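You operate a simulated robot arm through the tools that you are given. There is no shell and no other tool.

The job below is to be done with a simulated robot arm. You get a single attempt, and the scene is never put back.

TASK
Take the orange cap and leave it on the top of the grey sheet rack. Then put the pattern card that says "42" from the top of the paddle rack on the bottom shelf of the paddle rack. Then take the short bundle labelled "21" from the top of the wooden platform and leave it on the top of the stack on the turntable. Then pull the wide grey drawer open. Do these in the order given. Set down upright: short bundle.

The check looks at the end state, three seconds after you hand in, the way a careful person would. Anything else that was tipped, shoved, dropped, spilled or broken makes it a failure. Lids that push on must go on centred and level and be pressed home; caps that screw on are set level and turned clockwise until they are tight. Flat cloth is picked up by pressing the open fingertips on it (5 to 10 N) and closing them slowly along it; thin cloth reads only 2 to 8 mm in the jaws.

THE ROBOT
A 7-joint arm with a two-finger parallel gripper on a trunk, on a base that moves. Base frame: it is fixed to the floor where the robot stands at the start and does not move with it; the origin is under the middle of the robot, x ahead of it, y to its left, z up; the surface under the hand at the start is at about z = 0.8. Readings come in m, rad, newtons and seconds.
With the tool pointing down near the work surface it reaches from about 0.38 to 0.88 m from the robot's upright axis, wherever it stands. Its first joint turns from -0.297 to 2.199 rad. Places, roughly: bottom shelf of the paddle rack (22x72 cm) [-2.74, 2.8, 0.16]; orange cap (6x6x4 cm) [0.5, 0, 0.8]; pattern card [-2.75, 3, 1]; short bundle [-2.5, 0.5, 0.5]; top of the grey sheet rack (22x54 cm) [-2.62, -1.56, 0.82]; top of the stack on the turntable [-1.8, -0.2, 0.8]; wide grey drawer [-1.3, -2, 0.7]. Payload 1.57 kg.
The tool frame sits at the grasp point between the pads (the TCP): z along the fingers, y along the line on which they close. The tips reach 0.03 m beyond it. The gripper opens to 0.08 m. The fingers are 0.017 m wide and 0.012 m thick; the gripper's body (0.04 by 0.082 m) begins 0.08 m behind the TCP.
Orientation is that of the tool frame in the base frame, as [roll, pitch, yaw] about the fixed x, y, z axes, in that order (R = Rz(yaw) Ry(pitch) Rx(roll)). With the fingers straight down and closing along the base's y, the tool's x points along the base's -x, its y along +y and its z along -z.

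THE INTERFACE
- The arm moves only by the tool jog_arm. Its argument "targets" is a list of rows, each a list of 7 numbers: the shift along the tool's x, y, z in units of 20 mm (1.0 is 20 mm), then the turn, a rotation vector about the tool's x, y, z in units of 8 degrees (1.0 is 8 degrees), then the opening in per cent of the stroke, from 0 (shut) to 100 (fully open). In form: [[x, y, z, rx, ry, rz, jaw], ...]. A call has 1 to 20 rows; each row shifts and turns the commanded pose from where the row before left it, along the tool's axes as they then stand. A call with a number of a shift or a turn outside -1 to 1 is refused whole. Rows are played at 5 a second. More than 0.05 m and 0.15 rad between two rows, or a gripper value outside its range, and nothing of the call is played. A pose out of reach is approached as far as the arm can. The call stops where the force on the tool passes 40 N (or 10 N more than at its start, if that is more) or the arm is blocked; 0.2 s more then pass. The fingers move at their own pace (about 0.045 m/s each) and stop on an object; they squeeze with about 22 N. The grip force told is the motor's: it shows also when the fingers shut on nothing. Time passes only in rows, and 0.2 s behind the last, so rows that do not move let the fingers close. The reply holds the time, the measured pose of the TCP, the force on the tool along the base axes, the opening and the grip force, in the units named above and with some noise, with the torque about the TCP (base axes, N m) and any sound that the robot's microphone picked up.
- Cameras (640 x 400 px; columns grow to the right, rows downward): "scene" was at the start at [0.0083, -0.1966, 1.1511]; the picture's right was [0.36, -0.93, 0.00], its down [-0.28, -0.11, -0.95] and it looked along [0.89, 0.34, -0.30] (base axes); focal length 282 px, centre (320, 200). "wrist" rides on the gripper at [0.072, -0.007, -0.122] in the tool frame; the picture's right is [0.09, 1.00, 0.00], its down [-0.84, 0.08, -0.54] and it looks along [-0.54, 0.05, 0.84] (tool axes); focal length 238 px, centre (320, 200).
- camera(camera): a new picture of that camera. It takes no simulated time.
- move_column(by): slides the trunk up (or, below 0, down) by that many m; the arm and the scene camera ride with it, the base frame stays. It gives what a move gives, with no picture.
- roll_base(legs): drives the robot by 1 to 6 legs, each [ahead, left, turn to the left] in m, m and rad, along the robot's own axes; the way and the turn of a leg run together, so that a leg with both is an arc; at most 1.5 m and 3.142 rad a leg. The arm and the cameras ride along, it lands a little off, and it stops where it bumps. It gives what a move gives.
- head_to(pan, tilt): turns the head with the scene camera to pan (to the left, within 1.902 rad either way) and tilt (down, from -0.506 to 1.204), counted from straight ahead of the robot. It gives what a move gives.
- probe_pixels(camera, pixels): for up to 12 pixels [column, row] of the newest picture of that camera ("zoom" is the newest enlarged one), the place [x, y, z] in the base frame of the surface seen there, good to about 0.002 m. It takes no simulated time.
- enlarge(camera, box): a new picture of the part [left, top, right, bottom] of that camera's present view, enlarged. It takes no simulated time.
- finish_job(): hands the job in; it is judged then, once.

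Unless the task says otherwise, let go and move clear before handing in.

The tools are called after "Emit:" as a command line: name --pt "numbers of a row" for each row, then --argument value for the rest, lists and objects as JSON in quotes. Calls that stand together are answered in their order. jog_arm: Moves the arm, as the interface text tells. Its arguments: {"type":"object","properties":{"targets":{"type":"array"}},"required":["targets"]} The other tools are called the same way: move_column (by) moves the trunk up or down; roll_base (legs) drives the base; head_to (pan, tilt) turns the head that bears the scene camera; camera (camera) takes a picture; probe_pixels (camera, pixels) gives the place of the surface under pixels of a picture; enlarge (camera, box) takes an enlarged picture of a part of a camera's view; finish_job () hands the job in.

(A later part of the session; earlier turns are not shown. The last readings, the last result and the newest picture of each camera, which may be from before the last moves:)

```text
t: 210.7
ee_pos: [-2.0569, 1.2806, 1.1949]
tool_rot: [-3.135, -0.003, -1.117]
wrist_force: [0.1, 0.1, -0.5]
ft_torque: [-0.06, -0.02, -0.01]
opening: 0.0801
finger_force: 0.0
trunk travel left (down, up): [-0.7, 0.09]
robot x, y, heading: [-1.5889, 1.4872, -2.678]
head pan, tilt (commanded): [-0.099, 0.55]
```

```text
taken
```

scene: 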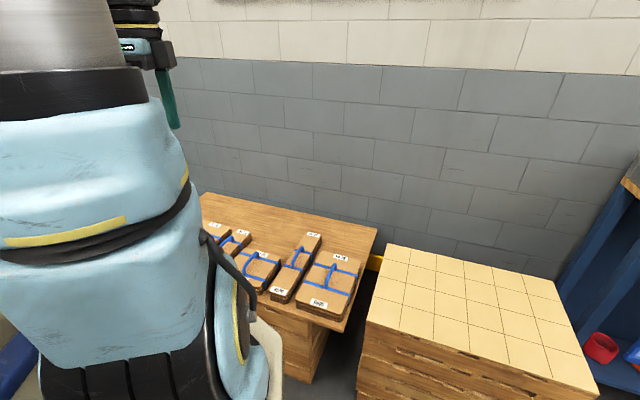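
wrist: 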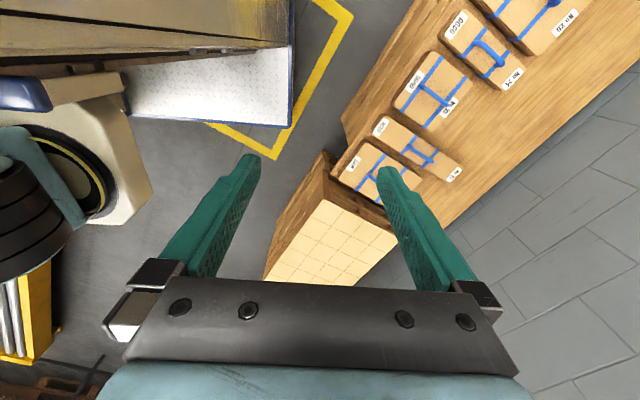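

Several strapped bundles lie on the platform with number labels. I'll enlarge both views to find the one labelled "21".

Emit:
enlarge --camera "wrist" --box '[320, 0, 620, 210]'

Emit:
enlarge --camera "scene" --box '[195, 200, 375, 330]'

```text
1.90 times, centred on (470, 105) of wrist
```

zoom: 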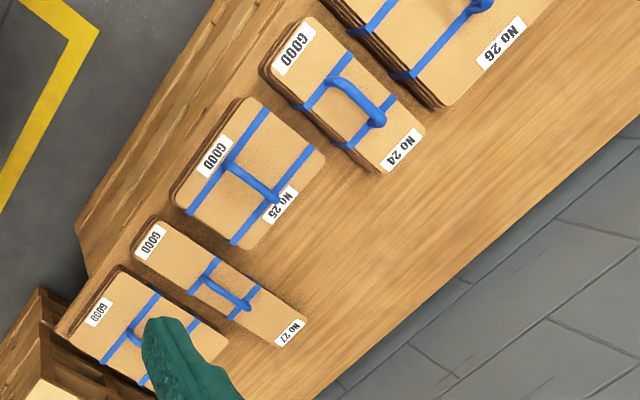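

```text
3.08 times, centred on (285, 265) of scene
```

zoom: 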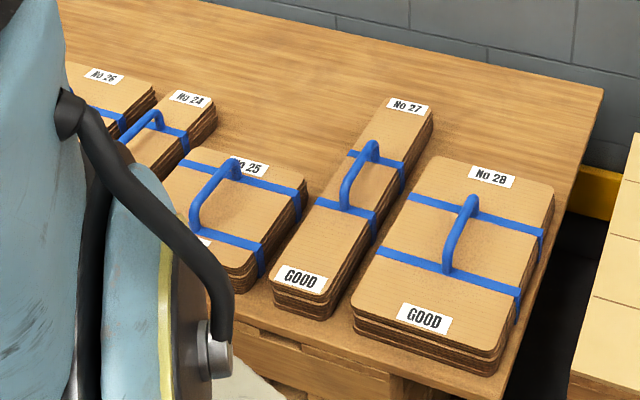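

I can read No 28, 27, 25, 24 and 26; No 21 must be further along toward lower y. I'll face -x and slide along the platform to see the rest.

Emit:
roll_base --legs '[[0, 0, -0.46], [0, 0.6, 0]]'

Emit:
head_to --pan 0.0 --tilt 0.6

Emit:
camera --camera "scene"

Emit:
camera --camera "wrist"

```text
t: 215.4
ee_pos: [-2.0995, 0.9148, 1.1965]
tool_rot: [-3.137, -0.002, -1.578]
wrist_force: [-0.3, 0.2, -1.0]
ft_torque: [0.01, 0.04, 0.01]
opening: 0.0799
finger_force: 0.1
trunk travel left (down, up): [-0.7, 0.09]
robot x, y, heading: [-1.5922, 0.8959, -3.138]
head pan, tilt (commanded): [-0.099, 0.55]
```

```text
t: 216.1
ee_pos: [-2.1008, 0.9144, 1.1944]
tool_rot: [-3.136, -0.002, -1.578]
wrist_force: [0.0, -0.5, 0.1]
ft_torque: [0.04, 0.0, 0.0]
opening: 0.0798
finger_force: 0.1
trunk travel left (down, up): [-0.7, 0.09]
robot x, y, heading: [-1.5867, 0.8917, -3.136]
head pan, tilt (commanded): [0.0, 0.6]
```

```text
taken
```

scene: 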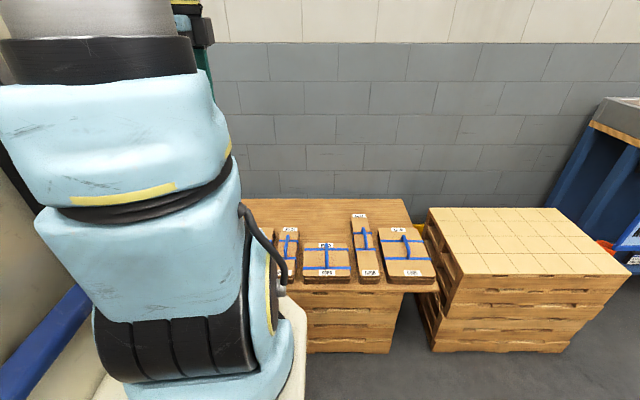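

```text
taken
```

wrist: 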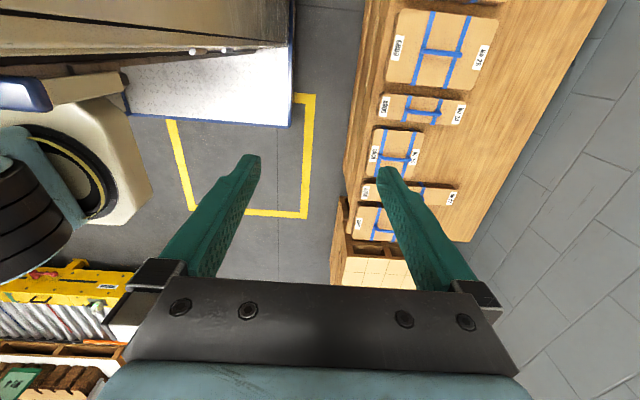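

The view shows 28, 27, 25, 24, 26 and the start of another at the top edge (450,5). I'll slide another 0.2 m left for a look at the rest.

Emit:
roll_base --legs '[[0, 0.2, 0]]'

Emit:
jog_arm --pt "0 1 -0.5 0 0 0 100" --pt "0 1 -0.5 0 0 0 100" --pt "0.2 1 -0.5 0 0 0 100" --pt "0.2 1 -0.5 0 0 0 100" --pt "0.4 0.8 0 0 0 0 100" --pt "0.4 0.8 0 0 0 0 100" --pt "0 0 0 0 0 0 100"

Emit:
camera --camera "wrist"

```text
t: 217.7
ee_pos: [-2.0992, 0.712, 1.1954]
tool_rot: [-3.136, -0.002, -1.578]
wrist_force: [0.6, -0.3, 0.0]
ft_torque: [0.03, 0.0, -0.02]
opening: 0.0803
finger_force: 0.1
trunk travel left (down, up): [-0.7, 0.09]
robot x, y, heading: [-1.5872, 0.6934, -3.14]
head pan, tilt (commanded): [0.0, 0.6]
```

```text
t: 219.2
ee_pos: [-2.2118, 0.6897, 1.2351]
tool_rot: [-3.135, -0.001, -1.579]
wrist_force: [1.0, -0.4, -0.3]
ft_torque: [0.02, 0.01, 0.01]
opening: 0.0799
finger_force: 0.0
trunk travel left (down, up): [-0.7, 0.09]
robot x, y, heading: [-1.5882, 0.6929, -3.144]
head pan, tilt (commanded): [0.0, 0.6]
```

```text
taken
```

wrist: 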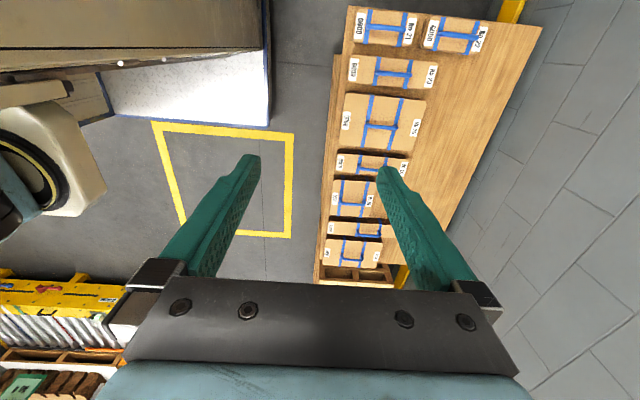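

The whole platform is now visible; two short bundles sit at its far end at (385,27) and (455,33). I'll zoom in on those labels.

Emit:
enlarge --camera "wrist" --box '[330, 0, 520, 120]'

Emit:
probe_pixels --camera "zoom" --pixels '[[85, 90], [280, 105], [110, 30], [275, 45], [100, 140], [270, 150], [185, 85], [160, 85], [210, 90], [330, 115], [120, 215], [50, 20]]'

```text
3.33 times, centred on (425, 60) of wrist
```

zoom: 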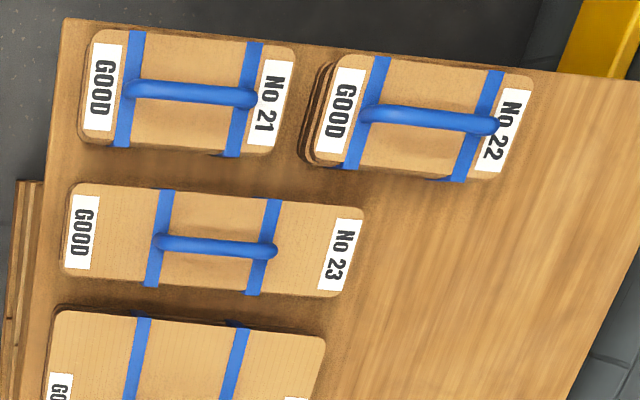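

```text
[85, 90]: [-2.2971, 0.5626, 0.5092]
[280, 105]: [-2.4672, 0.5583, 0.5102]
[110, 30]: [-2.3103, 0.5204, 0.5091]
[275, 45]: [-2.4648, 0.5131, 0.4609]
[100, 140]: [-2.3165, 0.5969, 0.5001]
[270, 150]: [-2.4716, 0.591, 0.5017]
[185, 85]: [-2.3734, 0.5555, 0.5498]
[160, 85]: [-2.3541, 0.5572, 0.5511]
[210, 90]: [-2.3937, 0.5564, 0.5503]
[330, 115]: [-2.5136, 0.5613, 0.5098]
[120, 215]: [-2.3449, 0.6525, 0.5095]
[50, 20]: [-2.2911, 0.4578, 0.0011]
```

The bundle labelled "No 21" lies at the front corner (x -2.29 to -2.47, y 0.515–0.60, top z 0.51), and its handle runs along x at y 0.5565 with its top at z 0.551. I'll place the base so that it's straight ahead: first slide, then turn left 0.35 rad.

Emit:
roll_base --legs '[[0.143, -0.07, 0], [0, 0, 0.349]]'

Emit:
camera --camera "wrist"

Emit:
head_to --pan 0.0 --tilt 0.6

Emit:
camera --camera "scene"

```text
t: 221.7
ee_pos: [-2.3154, 0.5471, 1.2358]
tool_rot: [-3.136, -0.003, -1.233]
wrist_force: [0.0, 0.4, -0.6]
ft_torque: [-0.02, 0.02, 0.03]
opening: 0.0803
finger_force: 0.1
trunk travel left (down, up): [-0.7, 0.09]
robot x, y, heading: [-1.7311, 0.7608, -2.793]
head pan, tilt (commanded): [0.0, 0.6]
```

```text
taken
```

wrist: 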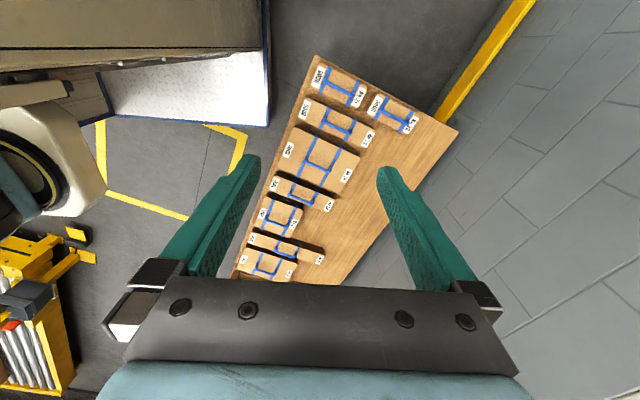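

```text
t: 222.3
ee_pos: [-2.3166, 0.5459, 1.2355]
tool_rot: [-3.136, -0.002, -1.231]
wrist_force: [0.3, -0.1, 0.1]
ft_torque: [0.01, 0.0, 0.0]
opening: 0.0802
finger_force: 0.0
trunk travel left (down, up): [-0.7, 0.09]
robot x, y, heading: [-1.7313, 0.7614, -2.791]
head pan, tilt (commanded): [0.0, 0.6]
```

```text
taken
```

scene: 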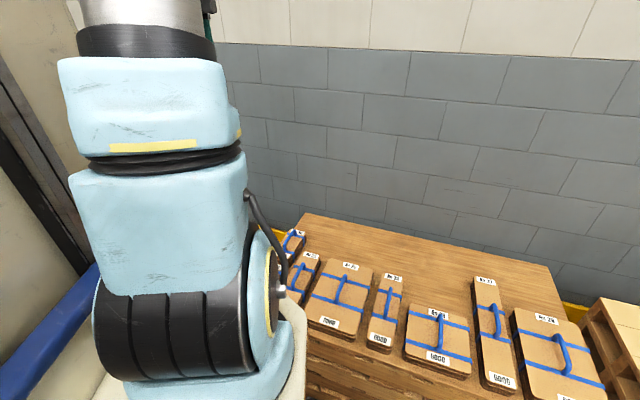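

The tool's closing line must go along base y to cross the handle, so I'll turn the tool by about -70° about its axis, then lower the trunk by 0.45 m.

Emit:
jog_arm --pt "0 0 0 0 0 -0.98 100" --pt "0 0 0 0 0 -0.98 100" --pt "0 0 0 0 0 -0.98 100" --pt "0 0 0 0 0 -0.98 100" --pt "0 0 0 0 0 -0.98 100" --pt "0 0 0 0 0 -0.98 100" --pt "0 0 0 0 0 -0.98 100" --pt "0 0 0 0 0 -0.98 100" --pt "0 0 0 0 0 -0.98 100" --pt "0 0 0 0 0 0 100"

Emit:
move_column --by -0.45

Emit:
camera --camera "wrist"

```text
t: 224.5
ee_pos: [-2.3156, 0.5475, 1.2352]
tool_rot: [3.14, -0.006, 0.003]
wrist_force: [0.0, 0.0, -1.0]
ft_torque: [0.04, 0.03, -0.03]
opening: 0.0799
finger_force: 0.1
trunk travel left (down, up): [-0.7, 0.09]
robot x, y, heading: [-1.7315, 0.7653, -2.792]
head pan, tilt (commanded): [0.0, 0.6]
```

```text
refused: -0.45 is not a number from -0.4 to 0.4
```

```text
taken
```

wrist: 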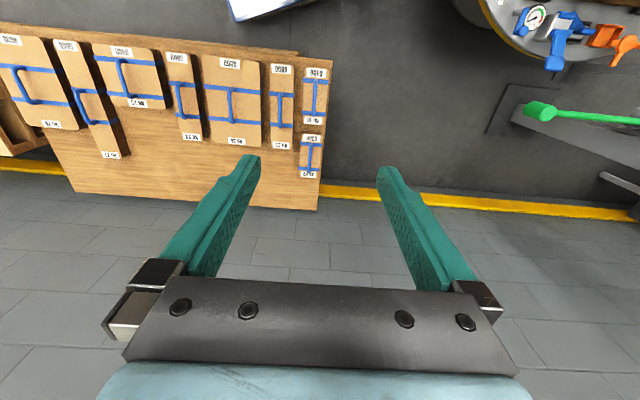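

The tool is turned and bundle 21 shows at (315,95). A trunk move is limited to 0.4 m, so I'll lower by 0.4.

Emit:
move_column --by -0.4

Emit:
camera --camera "wrist"

Emit:
enlarge --camera "wrist" --box '[240, 0, 400, 160]'

```text
t: 228.4
ee_pos: [-2.3163, 0.5473, 0.8354]
tool_rot: [3.141, -0.006, 0.001]
wrist_force: [-0.8, 0.1, -0.2]
ft_torque: [-0.01, 0.02, 0.01]
opening: 0.08
finger_force: 0.1
trunk travel left (down, up): [-0.3, 0.49]
robot x, y, heading: [-1.7311, 0.7611, -2.792]
head pan, tilt (commanded): [0.0, 0.6]
```

```text
taken
```

wrist: 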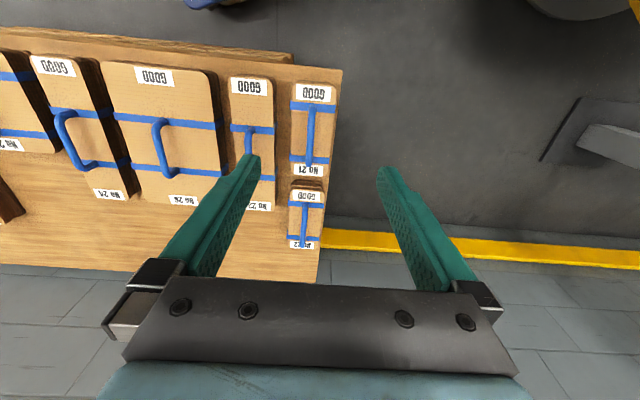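

```text
2.50 times, centred on (320, 80) of wrist
```

zoom: 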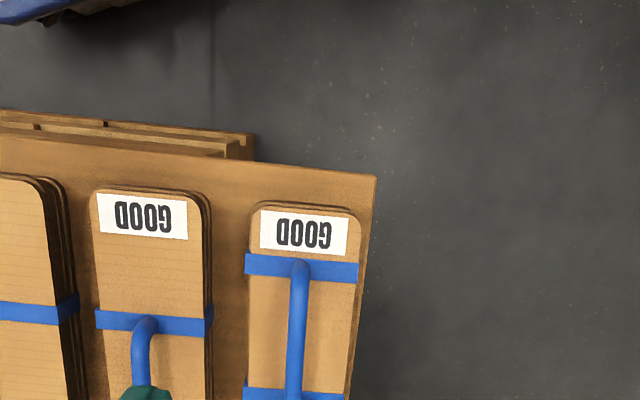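

Bundle 21's handle runs vertically in the picture at about (311,130). I'll probe the handle and the bundle's edges for an exact grasp.

Emit:
probe_pixels --camera "wrist" --pixels '[[311, 115], [311, 125], [310, 140], [309, 150], [312, 107], [309, 158], [296, 130], [328, 130], [316, 85], [308, 174], [340, 100], [305, 130]]'

Emit:
enlarge --camera "wrist" --box '[270, 70, 350, 190]'

```text
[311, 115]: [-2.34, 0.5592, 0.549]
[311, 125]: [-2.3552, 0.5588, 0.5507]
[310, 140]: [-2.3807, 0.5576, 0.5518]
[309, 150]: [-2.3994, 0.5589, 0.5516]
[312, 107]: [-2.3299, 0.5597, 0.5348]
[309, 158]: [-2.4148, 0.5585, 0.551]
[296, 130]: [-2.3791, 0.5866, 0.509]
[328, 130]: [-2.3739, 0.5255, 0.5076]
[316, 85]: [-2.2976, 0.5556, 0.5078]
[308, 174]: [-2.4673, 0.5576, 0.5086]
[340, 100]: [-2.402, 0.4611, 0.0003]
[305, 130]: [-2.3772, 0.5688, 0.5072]
```

```text
3.33 times, centred on (310, 130) of wrist
```

zoom: 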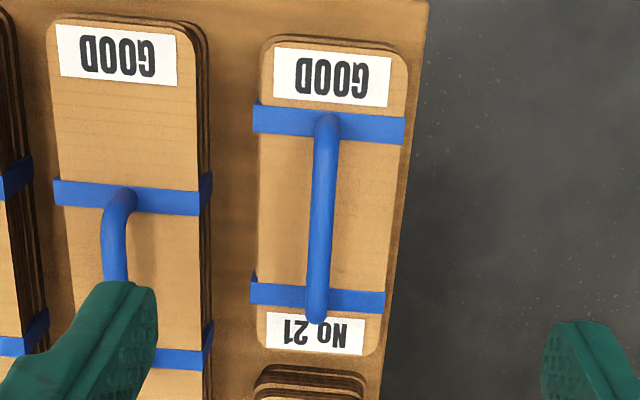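

The handle's centre is at (-2.379, 0.5585) with its top at z 0.5515, right over the middle of the bundle. I'll align over it with the jaw part-open and come down to z ≈ 0.60.

Emit:
jog_arm --pt "-0.784 -0.14 0 0 -0.04 0 60" --pt "-0.784 -0.14 0 0 0 0 60" --pt "-0.784 -0.14 0 0 0 0 60" --pt "-0.784 -0.14 0 0 0 0 60" --pt "0 0 0.98 0 0 0 60" --pt "0 0 0.98 0 0 0 60" --pt "0 0 0.98 0 0 0 60" --pt "0 0 0.98 0 0 0 60" --pt "0 0 0.98 0 0 0 60" --pt "0 0 0.98 0 0 0 60" --pt "0 0 0.98 0 0 0 60" --pt "0 0 0.98 0 0 0 60" --pt "0 0 0.98 0 0 0 60" --pt "0 0 0.98 0 0 0 60" --pt "0 0 0.98 0 0 0 60" --pt "0 0 0.98 0 0 0 60" --pt "0 0 0 0 0 0 60"

Emit:
camera --camera "wrist"

```text
t: 232.0
ee_pos: [-2.3789, 0.5582, 0.6]
tool_rot: [-3.141, 0.0, 0.001]
wrist_force: [-0.4, -0.3, 0.4]
ft_torque: [-0.05, 0.02, 0.0]
opening: 0.0481
finger_force: 0.0
trunk travel left (down, up): [-0.3, 0.49]
robot x, y, heading: [-1.7335, 0.7605, -2.791]
head pan, tilt (commanded): [0.0, 0.6]
```

```text
taken
```

wrist: 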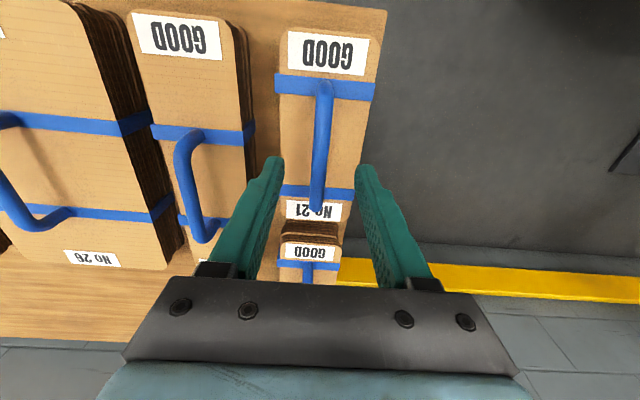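

The handle lies centred between the fingers. I'll go down 5 cm so the tips stop about 7 mm above the cardboard, then close on the handle.

Emit:
jog_arm --pt "0 0 0.88 0 0 0 60" --pt "0 0 0.88 0 0 0 60" --pt "0 0 0.85 0 0 0 60" --pt "0 0 0 0 0 0 60" --pt "0 0 0 0 0 0 40" --pt "0 0 0 0 0 0 20" --pt "0 0 0 0 0 0 0" --pt "0 0 0 0 0 0 0" --pt "0 0 0 0 0 0 0" --pt "0 0 0 0 0 0 0"

Emit:
camera --camera "wrist"

```text
t: 234.2
ee_pos: [-2.3783, 0.5589, 0.5473]
tool_rot: [-3.14, -0.001, 0.004]
wrist_force: [0.5, 0.4, -0.7]
ft_torque: [0.0, 0.03, 0.03]
opening: 0.0122
finger_force: 22.1
trunk travel left (down, up): [-0.3, 0.49]
robot x, y, heading: [-1.7308, 0.764, -2.789]
head pan, tilt (commanded): [0.0, 0.6]
```

```text
taken
```

wrist: 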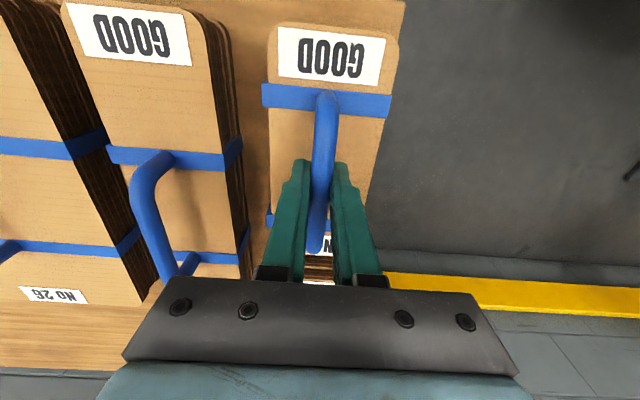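

The fingers hold the handle at 12.2 mm with 22 N. I'll lift 3 cm first and check the weight and that the bundle hangs level.

Emit:
jog_arm --pt "0 0 -0.3 0 0 0 0" --pt "0 0 -0.4 0 0 0 0" --pt "0 0 -0.4 0 0 0 0" --pt "0 0 -0.4 0 0 0 0" --pt "0 0 0 0 0 0 0" --pt "0 0 0 0 0 0 0"

Emit:
camera --camera "wrist"

Emit:
probe_pixels --camera "wrist" --pixels '[[290, 50], [385, 55], [330, 75], [280, 85], [385, 90], [285, 150], [370, 150]]'

```text
t: 235.6
ee_pos: [-2.3777, 0.5579, 0.5778]
tool_rot: [3.141, 0.001, 0.002]
wrist_force: [0.2, -0.9, -1.5]
ft_torque: [-0.01, -0.03, -0.02]
opening: 0.0121
finger_force: 22.4
trunk travel left (down, up): [-0.3, 0.49]
robot x, y, heading: [-1.7323, 0.7617, -2.79]
head pan, tilt (commanded): [0.0, 0.6]
```

```text
taken
```

wrist: 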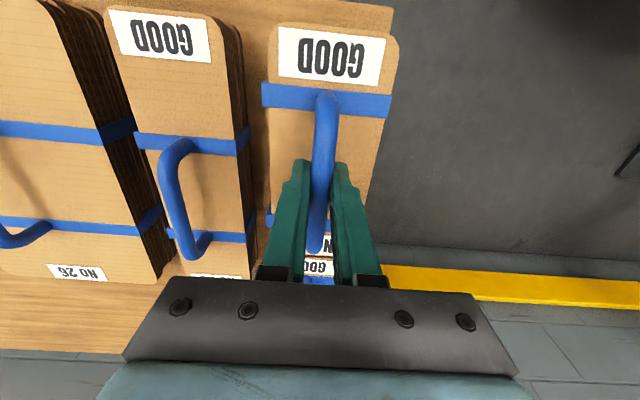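

```text
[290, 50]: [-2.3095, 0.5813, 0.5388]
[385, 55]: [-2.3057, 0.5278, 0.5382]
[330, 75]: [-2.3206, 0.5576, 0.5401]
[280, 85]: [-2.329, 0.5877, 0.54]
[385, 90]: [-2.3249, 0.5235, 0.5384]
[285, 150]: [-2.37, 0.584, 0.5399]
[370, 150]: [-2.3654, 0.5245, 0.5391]
```

The bundle's top reads 0.539 ± 0.001 all over, so it hangs level and weighs little. I'll lift it on, then raise the trunk by 0.4 m.

Emit:
jog_arm --pt "0 0 -0.6 0 0 0 0" --pt "0 0 -0.8 0 0 0 0" --pt "0 0 -0.8 0 0 0 0" --pt "0 0 -0.8 0 0 0 0" --pt "0 0 -0.8 0 0 0 0" --pt "0 0 -0.8 0 0 0 0" --pt "0 0 0 0 0 0 0"

Emit:
move_column --by 0.4

Emit:
camera --camera "wrist"

```text
t: 237.2
ee_pos: [-2.3779, 0.5573, 0.6701]
tool_rot: [3.141, 0.0, 0.002]
wrist_force: [0.4, 0.3, -0.7]
ft_torque: [0.01, -0.01, 0.01]
opening: 0.0121
finger_force: 21.5
trunk travel left (down, up): [-0.3, 0.49]
robot x, y, heading: [-1.7302, 0.7623, -2.792]
head pan, tilt (commanded): [0.0, 0.6]
```

```text
t: 241.0
ee_pos: [-2.3786, 0.5572, 1.0688]
tool_rot: [-3.141, 0.0, 0.003]
wrist_force: [0.1, -0.4, -1.1]
ft_torque: [0.01, 0.0, -0.03]
opening: 0.0122
finger_force: 22.0
trunk travel left (down, up): [-0.7, 0.09]
robot x, y, heading: [-1.7338, 0.7617, -2.792]
head pan, tilt (commanded): [0.0, 0.6]
```

```text
taken
```

wrist: 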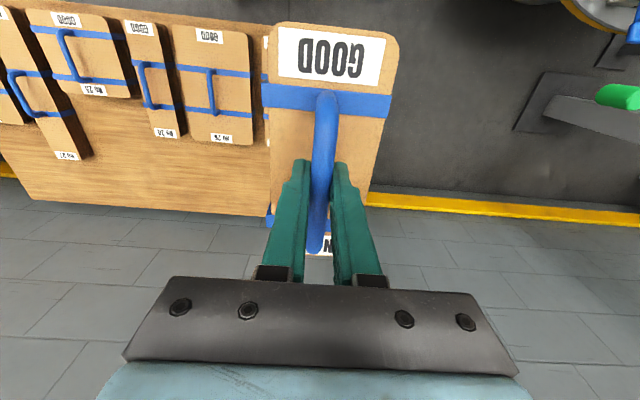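

The bundle is held level at z ≈ 1.07. I'll turn back to face -x and reverse away from the platform to the open lane east of the turntable.

Emit:
roll_base --legs '[[0, 0, -0.35], [-0.88, -0.1, 0]]'

Emit:
head_to --pan 0.0 --tilt 0.6

Emit:
camera --camera "scene"

Emit:
camera --camera "wrist"

```text
t: 246.8
ee_pos: [-1.5233, 0.8936, 1.0705]
tool_rot: [-3.14, 0.001, -0.353]
wrist_force: [1.2, -0.2, -0.6]
ft_torque: [0.02, 0.04, 0.04]
opening: 0.012
finger_force: 21.9
trunk travel left (down, up): [-0.7, 0.09]
robot x, y, heading: [-0.8452, 0.8586, 3.133]
head pan, tilt (commanded): [0.0, 0.6]
```

```text
t: 247.4
ee_pos: [-1.5221, 0.8947, 1.0699]
tool_rot: [3.141, 0.001, -0.356]
wrist_force: [0.9, 0.8, -1.2]
ft_torque: [0.03, -0.01, 0.0]
opening: 0.0121
finger_force: 21.9
trunk travel left (down, up): [-0.7, 0.09]
robot x, y, heading: [-0.8453, 0.86, 3.133]
head pan, tilt (commanded): [0.0, 0.6]
```

```text
taken
```

scene: 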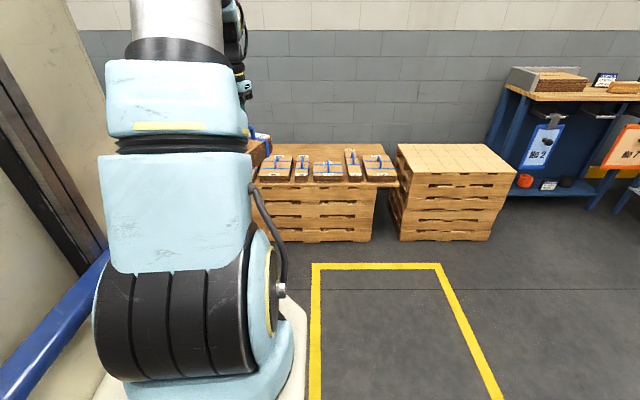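

```text
taken
```

wrist: 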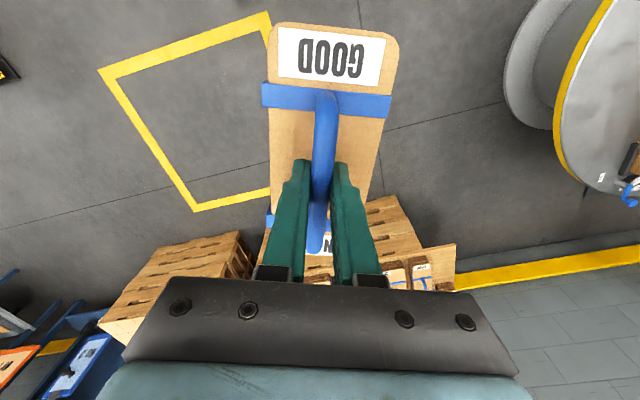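

Clear so far. I'll slide left alongside the turntable, keeping my front at x ≈ -1.22 (its rim is at -1.30), and look at the stack.

Emit:
roll_base --legs '[[0, 0.65, 0]]'

Emit:
camera --camera "wrist"

Emit:
camera --camera "scene"

```text
t: 251.0
ee_pos: [-1.5253, 0.2418, 1.0704]
tool_rot: [3.141, 0.0, -0.356]
wrist_force: [-0.1, -0.4, -1.2]
ft_torque: [0.0, -0.03, -0.02]
opening: 0.0121
finger_force: 22.1
trunk travel left (down, up): [-0.7, 0.09]
robot x, y, heading: [-0.8499, 0.2063, 3.136]
head pan, tilt (commanded): [0.0, 0.6]
```

```text
taken
```

wrist: 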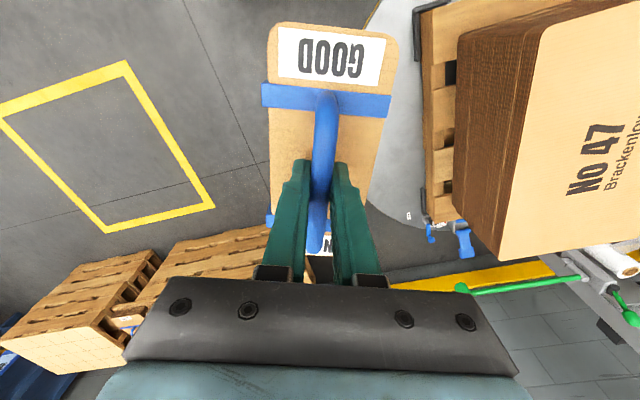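

```text
taken
```

scene: 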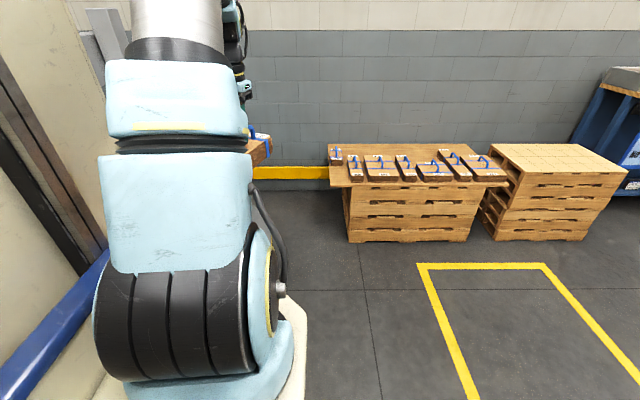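

The stack top ("No 47") shows at right in the wrist view. I'll probe its corners and height.

Emit:
probe_pixels --camera "wrist" --pixels '[[550, 35], [505, 250], [530, 150], [635, 235], [600, 100], [635, 20], [580, 240], [560, 200], [430, 100], [425, 60], [455, 215], [630, 265]]'

Emit:
roll_base --legs '[[0, 0.35, 0]]'

Emit:
camera --camera "wrist"

```text
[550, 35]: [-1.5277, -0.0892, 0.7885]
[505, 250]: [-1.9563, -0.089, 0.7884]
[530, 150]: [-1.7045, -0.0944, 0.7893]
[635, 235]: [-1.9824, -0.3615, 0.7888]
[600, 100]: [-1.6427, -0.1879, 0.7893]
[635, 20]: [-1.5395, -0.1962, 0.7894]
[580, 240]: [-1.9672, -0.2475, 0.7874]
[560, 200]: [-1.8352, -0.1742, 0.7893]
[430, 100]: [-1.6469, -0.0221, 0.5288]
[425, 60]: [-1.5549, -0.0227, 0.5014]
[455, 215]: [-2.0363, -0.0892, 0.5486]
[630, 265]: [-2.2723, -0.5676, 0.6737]
```

```text
t: 253.3
ee_pos: [-1.5294, -0.1087, 1.0688]
tool_rot: [-3.141, 0.0, -0.356]
wrist_force: [0.1, 0.1, -0.8]
ft_torque: [0.03, -0.02, -0.03]
opening: 0.0121
finger_force: 22.1
trunk travel left (down, up): [-0.7, 0.09]
robot x, y, heading: [-0.8518, -0.1468, 3.132]
head pan, tilt (commanded): [0.0, 0.6]
```

```text
taken
```

wrist: 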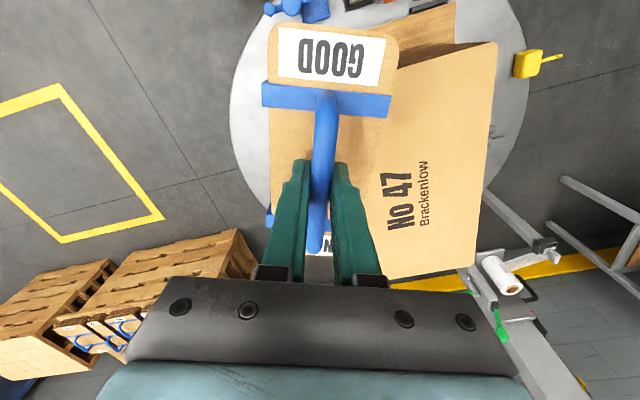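

The stack top spans x -1.52 to -1.98 and y -0.08 to -0.37 at z 0.789, and its top is clear. I'll move the base slightly ahead and left to put a spot near its centre within reach.

Emit:
roll_base --legs '[[0.03, 0.08, 0.01]]'

Emit:
move_column --by -0.1

Emit:
camera --camera "wrist"

Emit:
probe_pixels --camera "wrist" --pixels '[[470, 40], [440, 250], [400, 260], [280, 170], [420, 100], [250, 150], [490, 60], [460, 240]]'

```text
t: 254.4
ee_pos: [-1.5588, -0.1963, 1.0695]
tool_rot: [-3.141, -0.001, -0.347]
wrist_force: [0.7, 0.6, -1.0]
ft_torque: [0.02, 0.0, 0.02]
opening: 0.0121
finger_force: 22.1
trunk travel left (down, up): [-0.7, 0.09]
robot x, y, heading: [-0.8784, -0.2276, -3.139]
head pan, tilt (commanded): [0.0, 0.6]
```

```text
t: 255.7
ee_pos: [-1.5591, -0.1954, 0.9694]
tool_rot: [-3.14, 0.0, -0.348]
wrist_force: [0.1, -0.3, -0.7]
ft_torque: [0.01, 0.0, 0.0]
opening: 0.0122
finger_force: 21.8
trunk travel left (down, up): [-0.6, 0.19]
robot x, y, heading: [-0.8802, -0.2228, -3.138]
head pan, tilt (commanded): [0.0, 0.6]
```

```text
taken
```

wrist: 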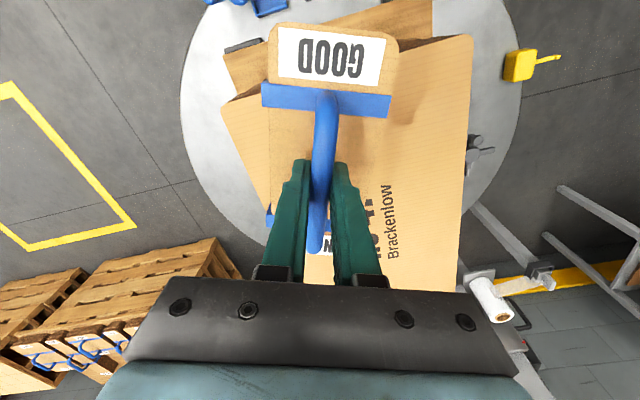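

```text
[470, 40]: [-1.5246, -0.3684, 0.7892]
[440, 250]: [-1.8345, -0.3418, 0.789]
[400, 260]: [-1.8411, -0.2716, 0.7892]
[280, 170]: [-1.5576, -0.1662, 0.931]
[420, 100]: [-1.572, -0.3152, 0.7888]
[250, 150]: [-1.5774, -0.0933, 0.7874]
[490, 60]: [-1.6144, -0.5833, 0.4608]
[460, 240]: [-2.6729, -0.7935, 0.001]
```

The bundle is 9 cm above the stack. I'll turn it square to the stack and move it to about (-1.66, -0.215).

Emit:
jog_arm --pt "0 0 0 0 0 -0.83 0" --pt "0 0 0 0 0 -0.83 0" --pt "0 0 0 0 0 -0.83 0" --pt "-0.84 0.17 0 0 0 0 0" --pt "-0.84 0.17 0 0 0 0 0" --pt "-0.84 0.17 0 0 0 0 0" --pt "-0.84 0.17 0 0 0 0 0" --pt "-0.84 0.17 0 0 0 0 0" --pt "-0.84 0.17 0 0 0 0 0" --pt "0 0 0 0 0 0 0"

Emit:
camera --camera "wrist"

```text
t: 257.9
ee_pos: [-1.6598, -0.2156, 0.9687]
tool_rot: [3.141, 0.001, 0.0]
wrist_force: [0.4, 0.0, -1.2]
ft_torque: [-0.02, 0.02, -0.02]
opening: 0.0122
finger_force: 21.5
trunk travel left (down, up): [-0.6, 0.19]
robot x, y, heading: [-0.8805, -0.2273, -3.135]
head pan, tilt (commanded): [0.0, 0.6]
```

```text
taken
```

wrist: 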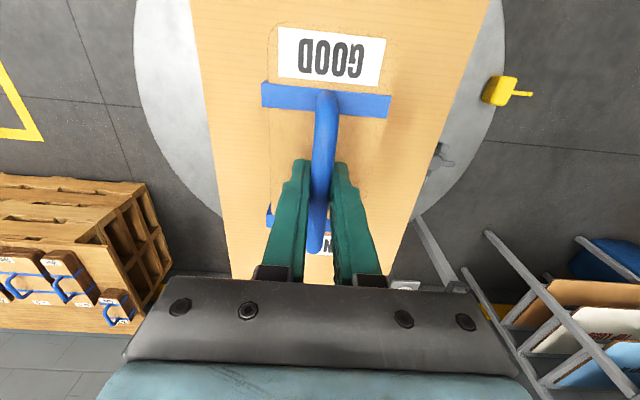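

The bundle is square over the stack top. I'll lower to about 1 cm above the expected contact height (TCP 0.875).

Emit:
jog_arm --pt "0 0 0.8 0 0 0 0" --pt "0 0 0.8 0 0 0 0" --pt "0 0 0.8 0 0 0 0" --pt "0 0 0.8 0 0 0 0" --pt "0 0 0.6 0 0 0 0" --pt "0 0 0.4 0 0 0 0" --pt "0 0 0 0 0 0 0"

Emit:
jog_arm --pt "0 0 0.2 0 0 0 0" --pt "0 0 0.1 0 0 0 0" --pt "0 0 0 0 0 0 0"

```text
t: 259.5
ee_pos: [-1.6608, -0.2165, 0.886]
tool_rot: [-3.139, 0.001, 0.0]
wrist_force: [0.5, 0.4, -1.2]
ft_torque: [0.0, 0.0, 0.03]
opening: 0.0121
finger_force: 22.3
trunk travel left (down, up): [-0.6, 0.19]
robot x, y, heading: [-0.882, -0.225, -3.137]
head pan, tilt (commanded): [0.0, 0.6]
```

```text
t: 260.3
ee_pos: [-1.6617, -0.2161, 0.8795]
tool_rot: [3.141, -0.001, -0.001]
wrist_force: [0.2, -0.3, -0.7]
ft_torque: [0.01, -0.01, 0.0]
opening: 0.0122
finger_force: 21.9
trunk travel left (down, up): [-0.6, 0.19]
robot x, y, heading: [-0.8837, -0.2221, -3.141]
head pan, tilt (commanded): [0.0, 0.6]
```

Still free at z 0.8795. I'll continue in millimetre steps.

Emit:
jog_arm --pt "0 0 0.1 0 0 0 0" --pt "0 0 0 0 0 0 0"

Emit:
jog_arm --pt "0 0 0.06 0 0 0 0" --pt "0 0 0 0 0 0 0"

Emit:
jog_arm --pt "0 0 0.05 0 0 0 0" --pt "0 0 0 0 0 0 0"

```text
t: 260.9
ee_pos: [-1.6594, -0.2157, 0.8779]
tool_rot: [3.14, 0.0, -0.001]
wrist_force: [-0.6, -0.3, -2.1]
ft_torque: [-0.01, -0.04, -0.01]
opening: 0.0121
finger_force: 22.1
trunk travel left (down, up): [-0.6, 0.19]
robot x, y, heading: [-0.881, -0.2268, -3.132]
head pan, tilt (commanded): [0.0, 0.6]
```

```text
t: 261.5
ee_pos: [-1.6603, -0.2159, 0.8761]
tool_rot: [-3.141, -0.001, -0.001]
wrist_force: [0.3, -0.1, -0.6]
ft_torque: [-0.01, 0.02, -0.02]
opening: 0.0122
finger_force: 21.7
trunk travel left (down, up): [-0.6, 0.19]
robot x, y, heading: [-0.8841, -0.2228, -3.132]
head pan, tilt (commanded): [0.0, 0.6]
```

```text
t: 262.1
ee_pos: [-1.6609, -0.2165, 0.8754]
tool_rot: [-3.141, 0.0, 0.0]
wrist_force: [0.4, 0.0, -0.9]
ft_torque: [0.02, 0.05, 0.01]
opening: 0.012
finger_force: 21.9
trunk travel left (down, up): [-0.6, 0.19]
robot x, y, heading: [-0.8805, -0.2235, -3.138]
head pan, tilt (commanded): [0.0, 0.6]
```

Emit:
jog_arm --pt "0 0 0.05 0 0 0 0" --pt "0 0 0 0 0 0 0"

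Emit:
jog_arm --pt "0 0 0.05 0 0 0 0" --pt "0 0 0 0 0 0 0"

```text
t: 262.7
ee_pos: [-1.6608, -0.2159, 0.8755]
tool_rot: [-3.14, 0.003, 0.0]
wrist_force: [1.2, 0.1, 6.7]
ft_torque: [-0.02, -0.05, 0.01]
opening: 0.0119
finger_force: 21.7
trunk travel left (down, up): [-0.6, 0.19]
robot x, y, heading: [-0.88, -0.228, -3.136]
head pan, tilt (commanded): [0.0, 0.6]
```

```text
t: 263.3
ee_pos: [-1.6613, -0.2164, 0.8752]
tool_rot: [3.141, 0.004, 0.0]
wrist_force: [3.0, 0.2, 20.9]
ft_torque: [0.01, -0.2, 0.0]
opening: 0.012
finger_force: 21.5
trunk travel left (down, up): [-0.6, 0.19]
robot x, y, heading: [-0.8784, -0.2229, -3.139]
head pan, tilt (commanded): [0.0, 0.6]
```

Contact: 6.7 N, then 20.9 N, so the bundle is down. I'll ease up 1 mm, open the jaw gently, and rise clear of the handle.

Emit:
jog_arm --pt "0 0 -0.06 0 0 0 0" --pt "0 0 0 0 0 0 20" --pt "0 0 0 0 0 0 30" --pt "0 0 0 0 0 0 45" --pt "0 0 0 0 0 0 60" --pt "0 0 0 0 0 0 60" --pt "0 0 0 0 0 0 60" --pt "0 0 -0.5 0 0 0 60" --pt "0 0 -0.8 0 0 0 60" --pt "0 0 -0.8 0 0 0 60" --pt "0 0 -0.8 0 0 0 60" --pt "0 0 -0.8 0 0 0 60" --pt "0 0 -0.8 0 0 0 60" --pt "0 0 0 0 0 0 60"

Emit:
camera --camera "wrist"

```text
t: 266.3
ee_pos: [-1.6617, -0.2158, 0.9647]
tool_rot: [-3.14, 0.0, 0.0]
wrist_force: [0.0, 0.4, 0.2]
ft_torque: [-0.01, 0.0, 0.03]
opening: 0.0478
finger_force: 0.1
trunk travel left (down, up): [-0.6, 0.19]
robot x, y, heading: [-0.8791, -0.2204, -3.136]
head pan, tilt (commanded): [0.0, 0.6]
```

```text
taken
```

wrist: 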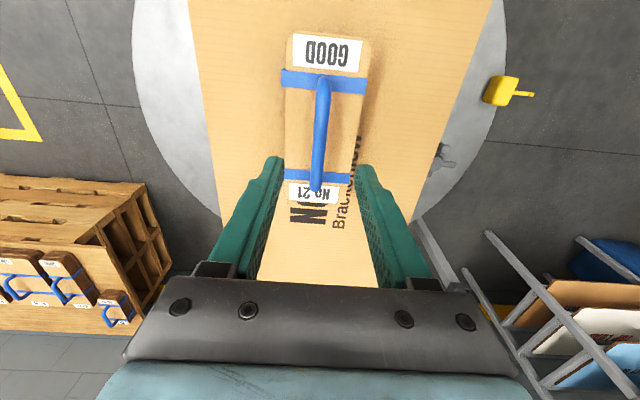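

Bundle 21 rests on the stack with its handle up. I'll probe that its top is level, then retract.

Emit:
probe_pixels --camera "wrist" --pixels '[[300, 50], [355, 55], [300, 110], [345, 110], [292, 190], [335, 192], [270, 120], [380, 120]]'

Emit:
jog_arm --pt "0 0 -1 0 0 0 60" --pt "0 0 -1 0 0 0 60" --pt "0 0 -1 0 0 0 60" --pt "1 0 -0.5 0 0 0 60" --pt "1 0 0 0 0 0 60" --pt "1 0 0 0 0 0 60" --pt "1 0 0 0 0 0 60" --pt "1 0 0 0 0 0 60" --pt "1 0 0 0 0 0 60" --pt "1 0 0 0 0 0 60" --pt "1 0 0 0 0 0 60" --pt "1 0 0 0 0 0 60" --pt "1 0 0 0 0 0 60" --pt "1 0 0 0 0 0 60" --pt "1 0 0 0 0 0 60" --pt "0 0 0 0 0 0 60"

Emit:
camera --camera "wrist"

```text
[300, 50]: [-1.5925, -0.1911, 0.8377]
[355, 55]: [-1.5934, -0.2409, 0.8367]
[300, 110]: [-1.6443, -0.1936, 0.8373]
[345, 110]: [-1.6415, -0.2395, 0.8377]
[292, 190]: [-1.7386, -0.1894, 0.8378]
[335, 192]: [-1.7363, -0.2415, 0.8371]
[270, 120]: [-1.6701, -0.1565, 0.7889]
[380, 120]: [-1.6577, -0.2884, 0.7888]
```

```text
t: 269.7
ee_pos: [-1.4194, -0.2157, 1.0345]
tool_rot: [3.141, -0.002, 0.001]
wrist_force: [-0.7, 0.1, 0.6]
ft_torque: [-0.02, 0.02, 0.0]
opening: 0.0481
finger_force: 0.1
trunk travel left (down, up): [-0.6, 0.19]
robot x, y, heading: [-0.8818, -0.2255, -3.138]
head pan, tilt (commanded): [0.0, 0.6]
```

```text
taken
```

wrist: 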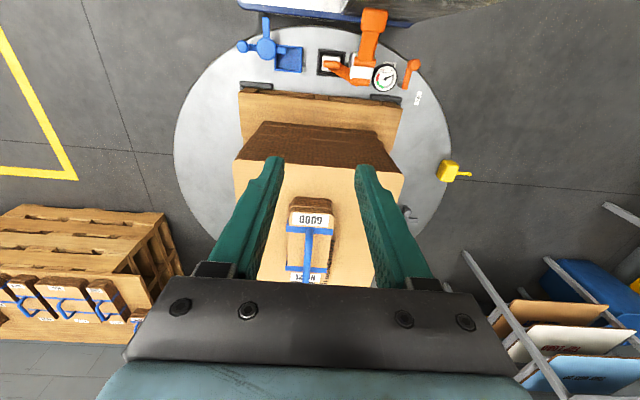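

The bundle's top is level (0.837–0.838). On the disc an orange tool's handle at (372,15) points toward my front; I'll probe it before moving.

Emit:
probe_pixels --camera "wrist" --pixels '[[373, 14], [378, 22], [365, 60], [265, 25], [415, 65], [340, 12], [410, 25], [300, 15], [430, 20]]'

Emit:
enlarge --camera "wrist" --box '[220, 0, 460, 110]'

```text
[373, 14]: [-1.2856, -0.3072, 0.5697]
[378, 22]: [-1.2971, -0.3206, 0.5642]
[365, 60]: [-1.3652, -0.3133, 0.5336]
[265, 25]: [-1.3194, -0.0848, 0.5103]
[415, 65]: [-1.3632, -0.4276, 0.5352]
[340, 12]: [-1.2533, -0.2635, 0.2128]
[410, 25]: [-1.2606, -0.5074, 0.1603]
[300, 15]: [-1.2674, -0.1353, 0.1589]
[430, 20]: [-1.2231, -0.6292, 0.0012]
```

```text
2.67 times, centred on (340, 55) of wrist
```

zoom: 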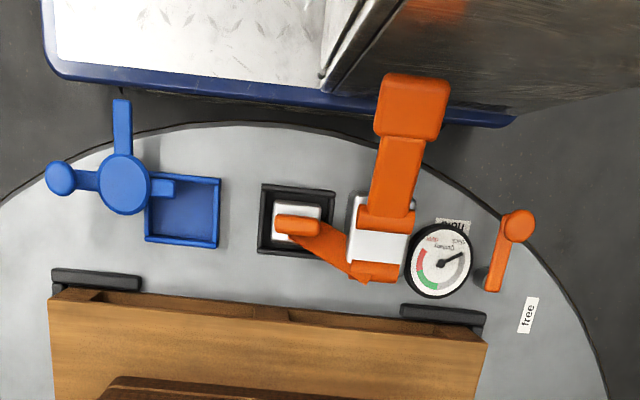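

The orange handle's tip is only about 1 cm from my cabinet face, untouched. I'll back straight away from the turntable, then turn left toward the drawer table.

Emit:
roll_base --legs '[[-0.12, 0, 0]]'

Emit:
camera --camera "wrist"

Emit:
roll_base --legs '[[0, 0, 1.22]]'

Emit:
head_to --pan -0.1 --tilt 0.4

Emit:
camera --camera "scene"

```text
t: 270.9
ee_pos: [-1.3016, -0.2152, 1.0335]
tool_rot: [-3.141, 0.001, 0.002]
wrist_force: [0.7, 0.3, 0.3]
ft_torque: [0.02, 0.01, 0.0]
opening: 0.0484
finger_force: 0.0
trunk travel left (down, up): [-0.6, 0.19]
robot x, y, heading: [-0.7617, -0.2256, -3.142]
head pan, tilt (commanded): [0.0, 0.6]
```

```text
taken
```

wrist: 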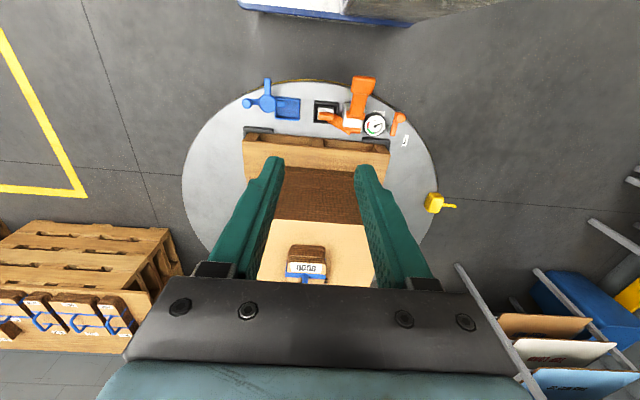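

```text
t: 274.4
ee_pos: [-0.9523, -0.7291, 1.0347]
tool_rot: [-3.141, -0.002, 1.226]
wrist_force: [-0.1, -0.4, 0.6]
ft_torque: [0.03, 0.02, -0.03]
opening: 0.048
finger_force: 0.0
trunk travel left (down, up): [-0.6, 0.19]
robot x, y, heading: [-0.7606, -0.2246, -1.916]
head pan, tilt (commanded): [0.0, 0.6]
```

```text
t: 275.1
ee_pos: [-0.9523, -0.7282, 1.034]
tool_rot: [-3.141, 0.001, 1.226]
wrist_force: [0.1, 0.3, 1.5]
ft_torque: [0.02, -0.01, -0.01]
opening: 0.0482
finger_force: 0.1
trunk travel left (down, up): [-0.6, 0.19]
robot x, y, heading: [-0.7634, -0.2258, -1.915]
head pan, tilt (commanded): [-0.099, 0.4]
```

```text
taken
```

scene: 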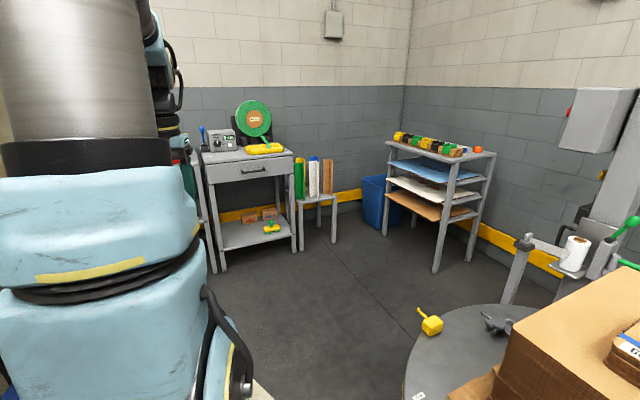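

The cap is visible on the rack at (478,149) and the drawer table is ahead at (250,170). I'll probe the drawer's front and handle, and the yellow knob on the turntable's rim.

Emit:
enlarge --camera "scene" --box '[190, 95, 320, 280]'

Emit:
probe_pixels --camera "scene" --pixels '[[252, 172], [240, 174], [265, 170], [215, 172], [288, 163], [250, 182], [250, 158], [430, 325], [222, 268], [295, 250], [335, 240], [245, 150]]'

```text
2.16 times, centred on (255, 188) of scene
```

zoom: 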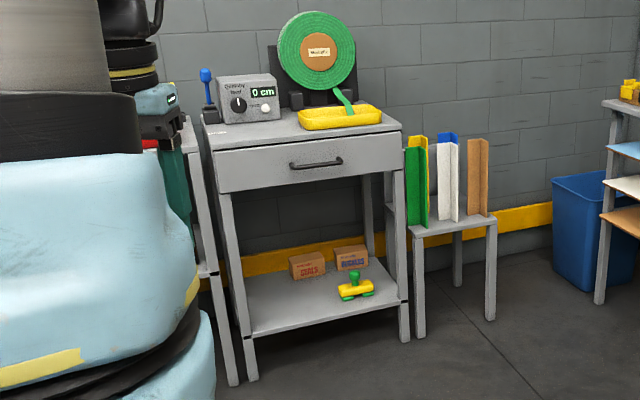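

```text
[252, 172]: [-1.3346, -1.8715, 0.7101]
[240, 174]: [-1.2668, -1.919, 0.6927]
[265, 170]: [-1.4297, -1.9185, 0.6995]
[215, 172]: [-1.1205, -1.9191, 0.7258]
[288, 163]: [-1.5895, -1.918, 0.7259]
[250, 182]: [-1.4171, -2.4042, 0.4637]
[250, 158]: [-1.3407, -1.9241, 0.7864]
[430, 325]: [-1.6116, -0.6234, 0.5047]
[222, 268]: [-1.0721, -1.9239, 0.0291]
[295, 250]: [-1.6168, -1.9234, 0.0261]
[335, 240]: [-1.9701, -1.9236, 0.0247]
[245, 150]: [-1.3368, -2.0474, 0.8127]
```

The handle is centred near (-1.335, -1.871, 0.71), standing about 5 cm off the drawer face (y -1.919). I'll drive up so that it's about 0.8 m straight ahead of the arm.

Emit:
roll_base --legs '[[0.92, 0.05, 0]]'

Emit:
head_to --pan 0.0 --tilt 0.6

Emit:
camera --camera "scene"

Emit:
camera --camera "wrist"

```text
t: 279.9
ee_pos: [-1.2183, -1.6138, 1.0345]
tool_rot: [-3.141, 0.001, 1.221]
wrist_force: [-0.3, 0.1, 0.5]
ft_torque: [0.01, 0.03, 0.0]
opening: 0.0478
finger_force: 0.0
trunk travel left (down, up): [-0.6, 0.19]
robot x, y, heading: [-1.0265, -1.1104, -1.918]
head pan, tilt (commanded): [-0.099, 0.4]
```

```text
t: 280.7
ee_pos: [-1.2189, -1.614, 1.0341]
tool_rot: [-3.141, 0.0, 1.221]
wrist_force: [0.2, 0.3, -0.8]
ft_torque: [0.01, -0.01, 0.02]
opening: 0.0484
finger_force: 0.1
trunk travel left (down, up): [-0.6, 0.19]
robot x, y, heading: [-1.0292, -1.1056, -1.919]
head pan, tilt (commanded): [0.0, 0.6]
```

```text
taken
```

scene: 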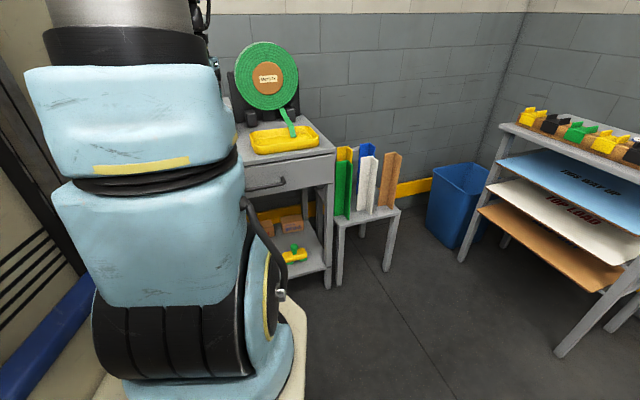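

```text
taken
```

wrist: 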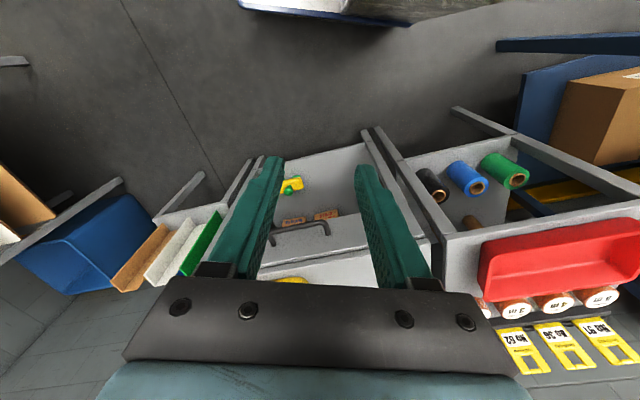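

The drawer handle shows in the wrist view at (300,232). I'll probe along it for the exact bar position.

Emit:
enlarge --camera "wrist" --box '[230, 190, 380, 290]'

Emit:
probe_pixels --camera "wrist" --pixels '[[280, 227], [290, 226], [300, 225], [310, 224], [320, 223], [326, 230], [272, 240], [300, 245], [350, 250], [340, 230], [310, 265], [300, 232]]'

```text
4.00 times, centred on (305, 240) of wrist
```

zoom: 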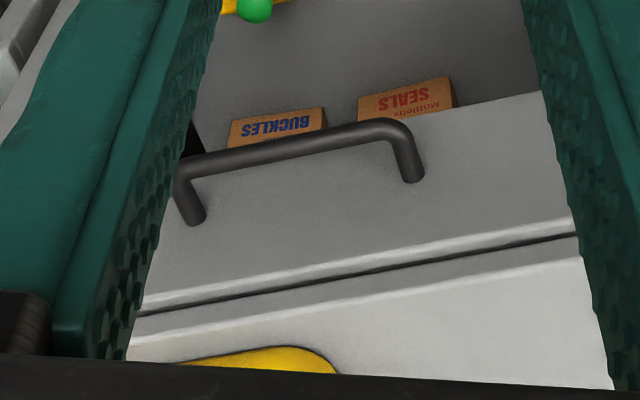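

```text
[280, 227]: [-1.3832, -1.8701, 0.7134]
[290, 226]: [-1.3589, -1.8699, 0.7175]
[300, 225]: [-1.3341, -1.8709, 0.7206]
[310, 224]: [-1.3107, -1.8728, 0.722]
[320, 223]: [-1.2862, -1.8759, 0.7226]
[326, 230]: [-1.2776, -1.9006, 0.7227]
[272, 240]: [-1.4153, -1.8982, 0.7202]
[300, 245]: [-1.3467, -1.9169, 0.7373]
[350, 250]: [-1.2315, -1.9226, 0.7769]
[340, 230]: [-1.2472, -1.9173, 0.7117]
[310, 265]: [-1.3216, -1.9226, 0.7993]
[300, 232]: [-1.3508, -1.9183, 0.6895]
```

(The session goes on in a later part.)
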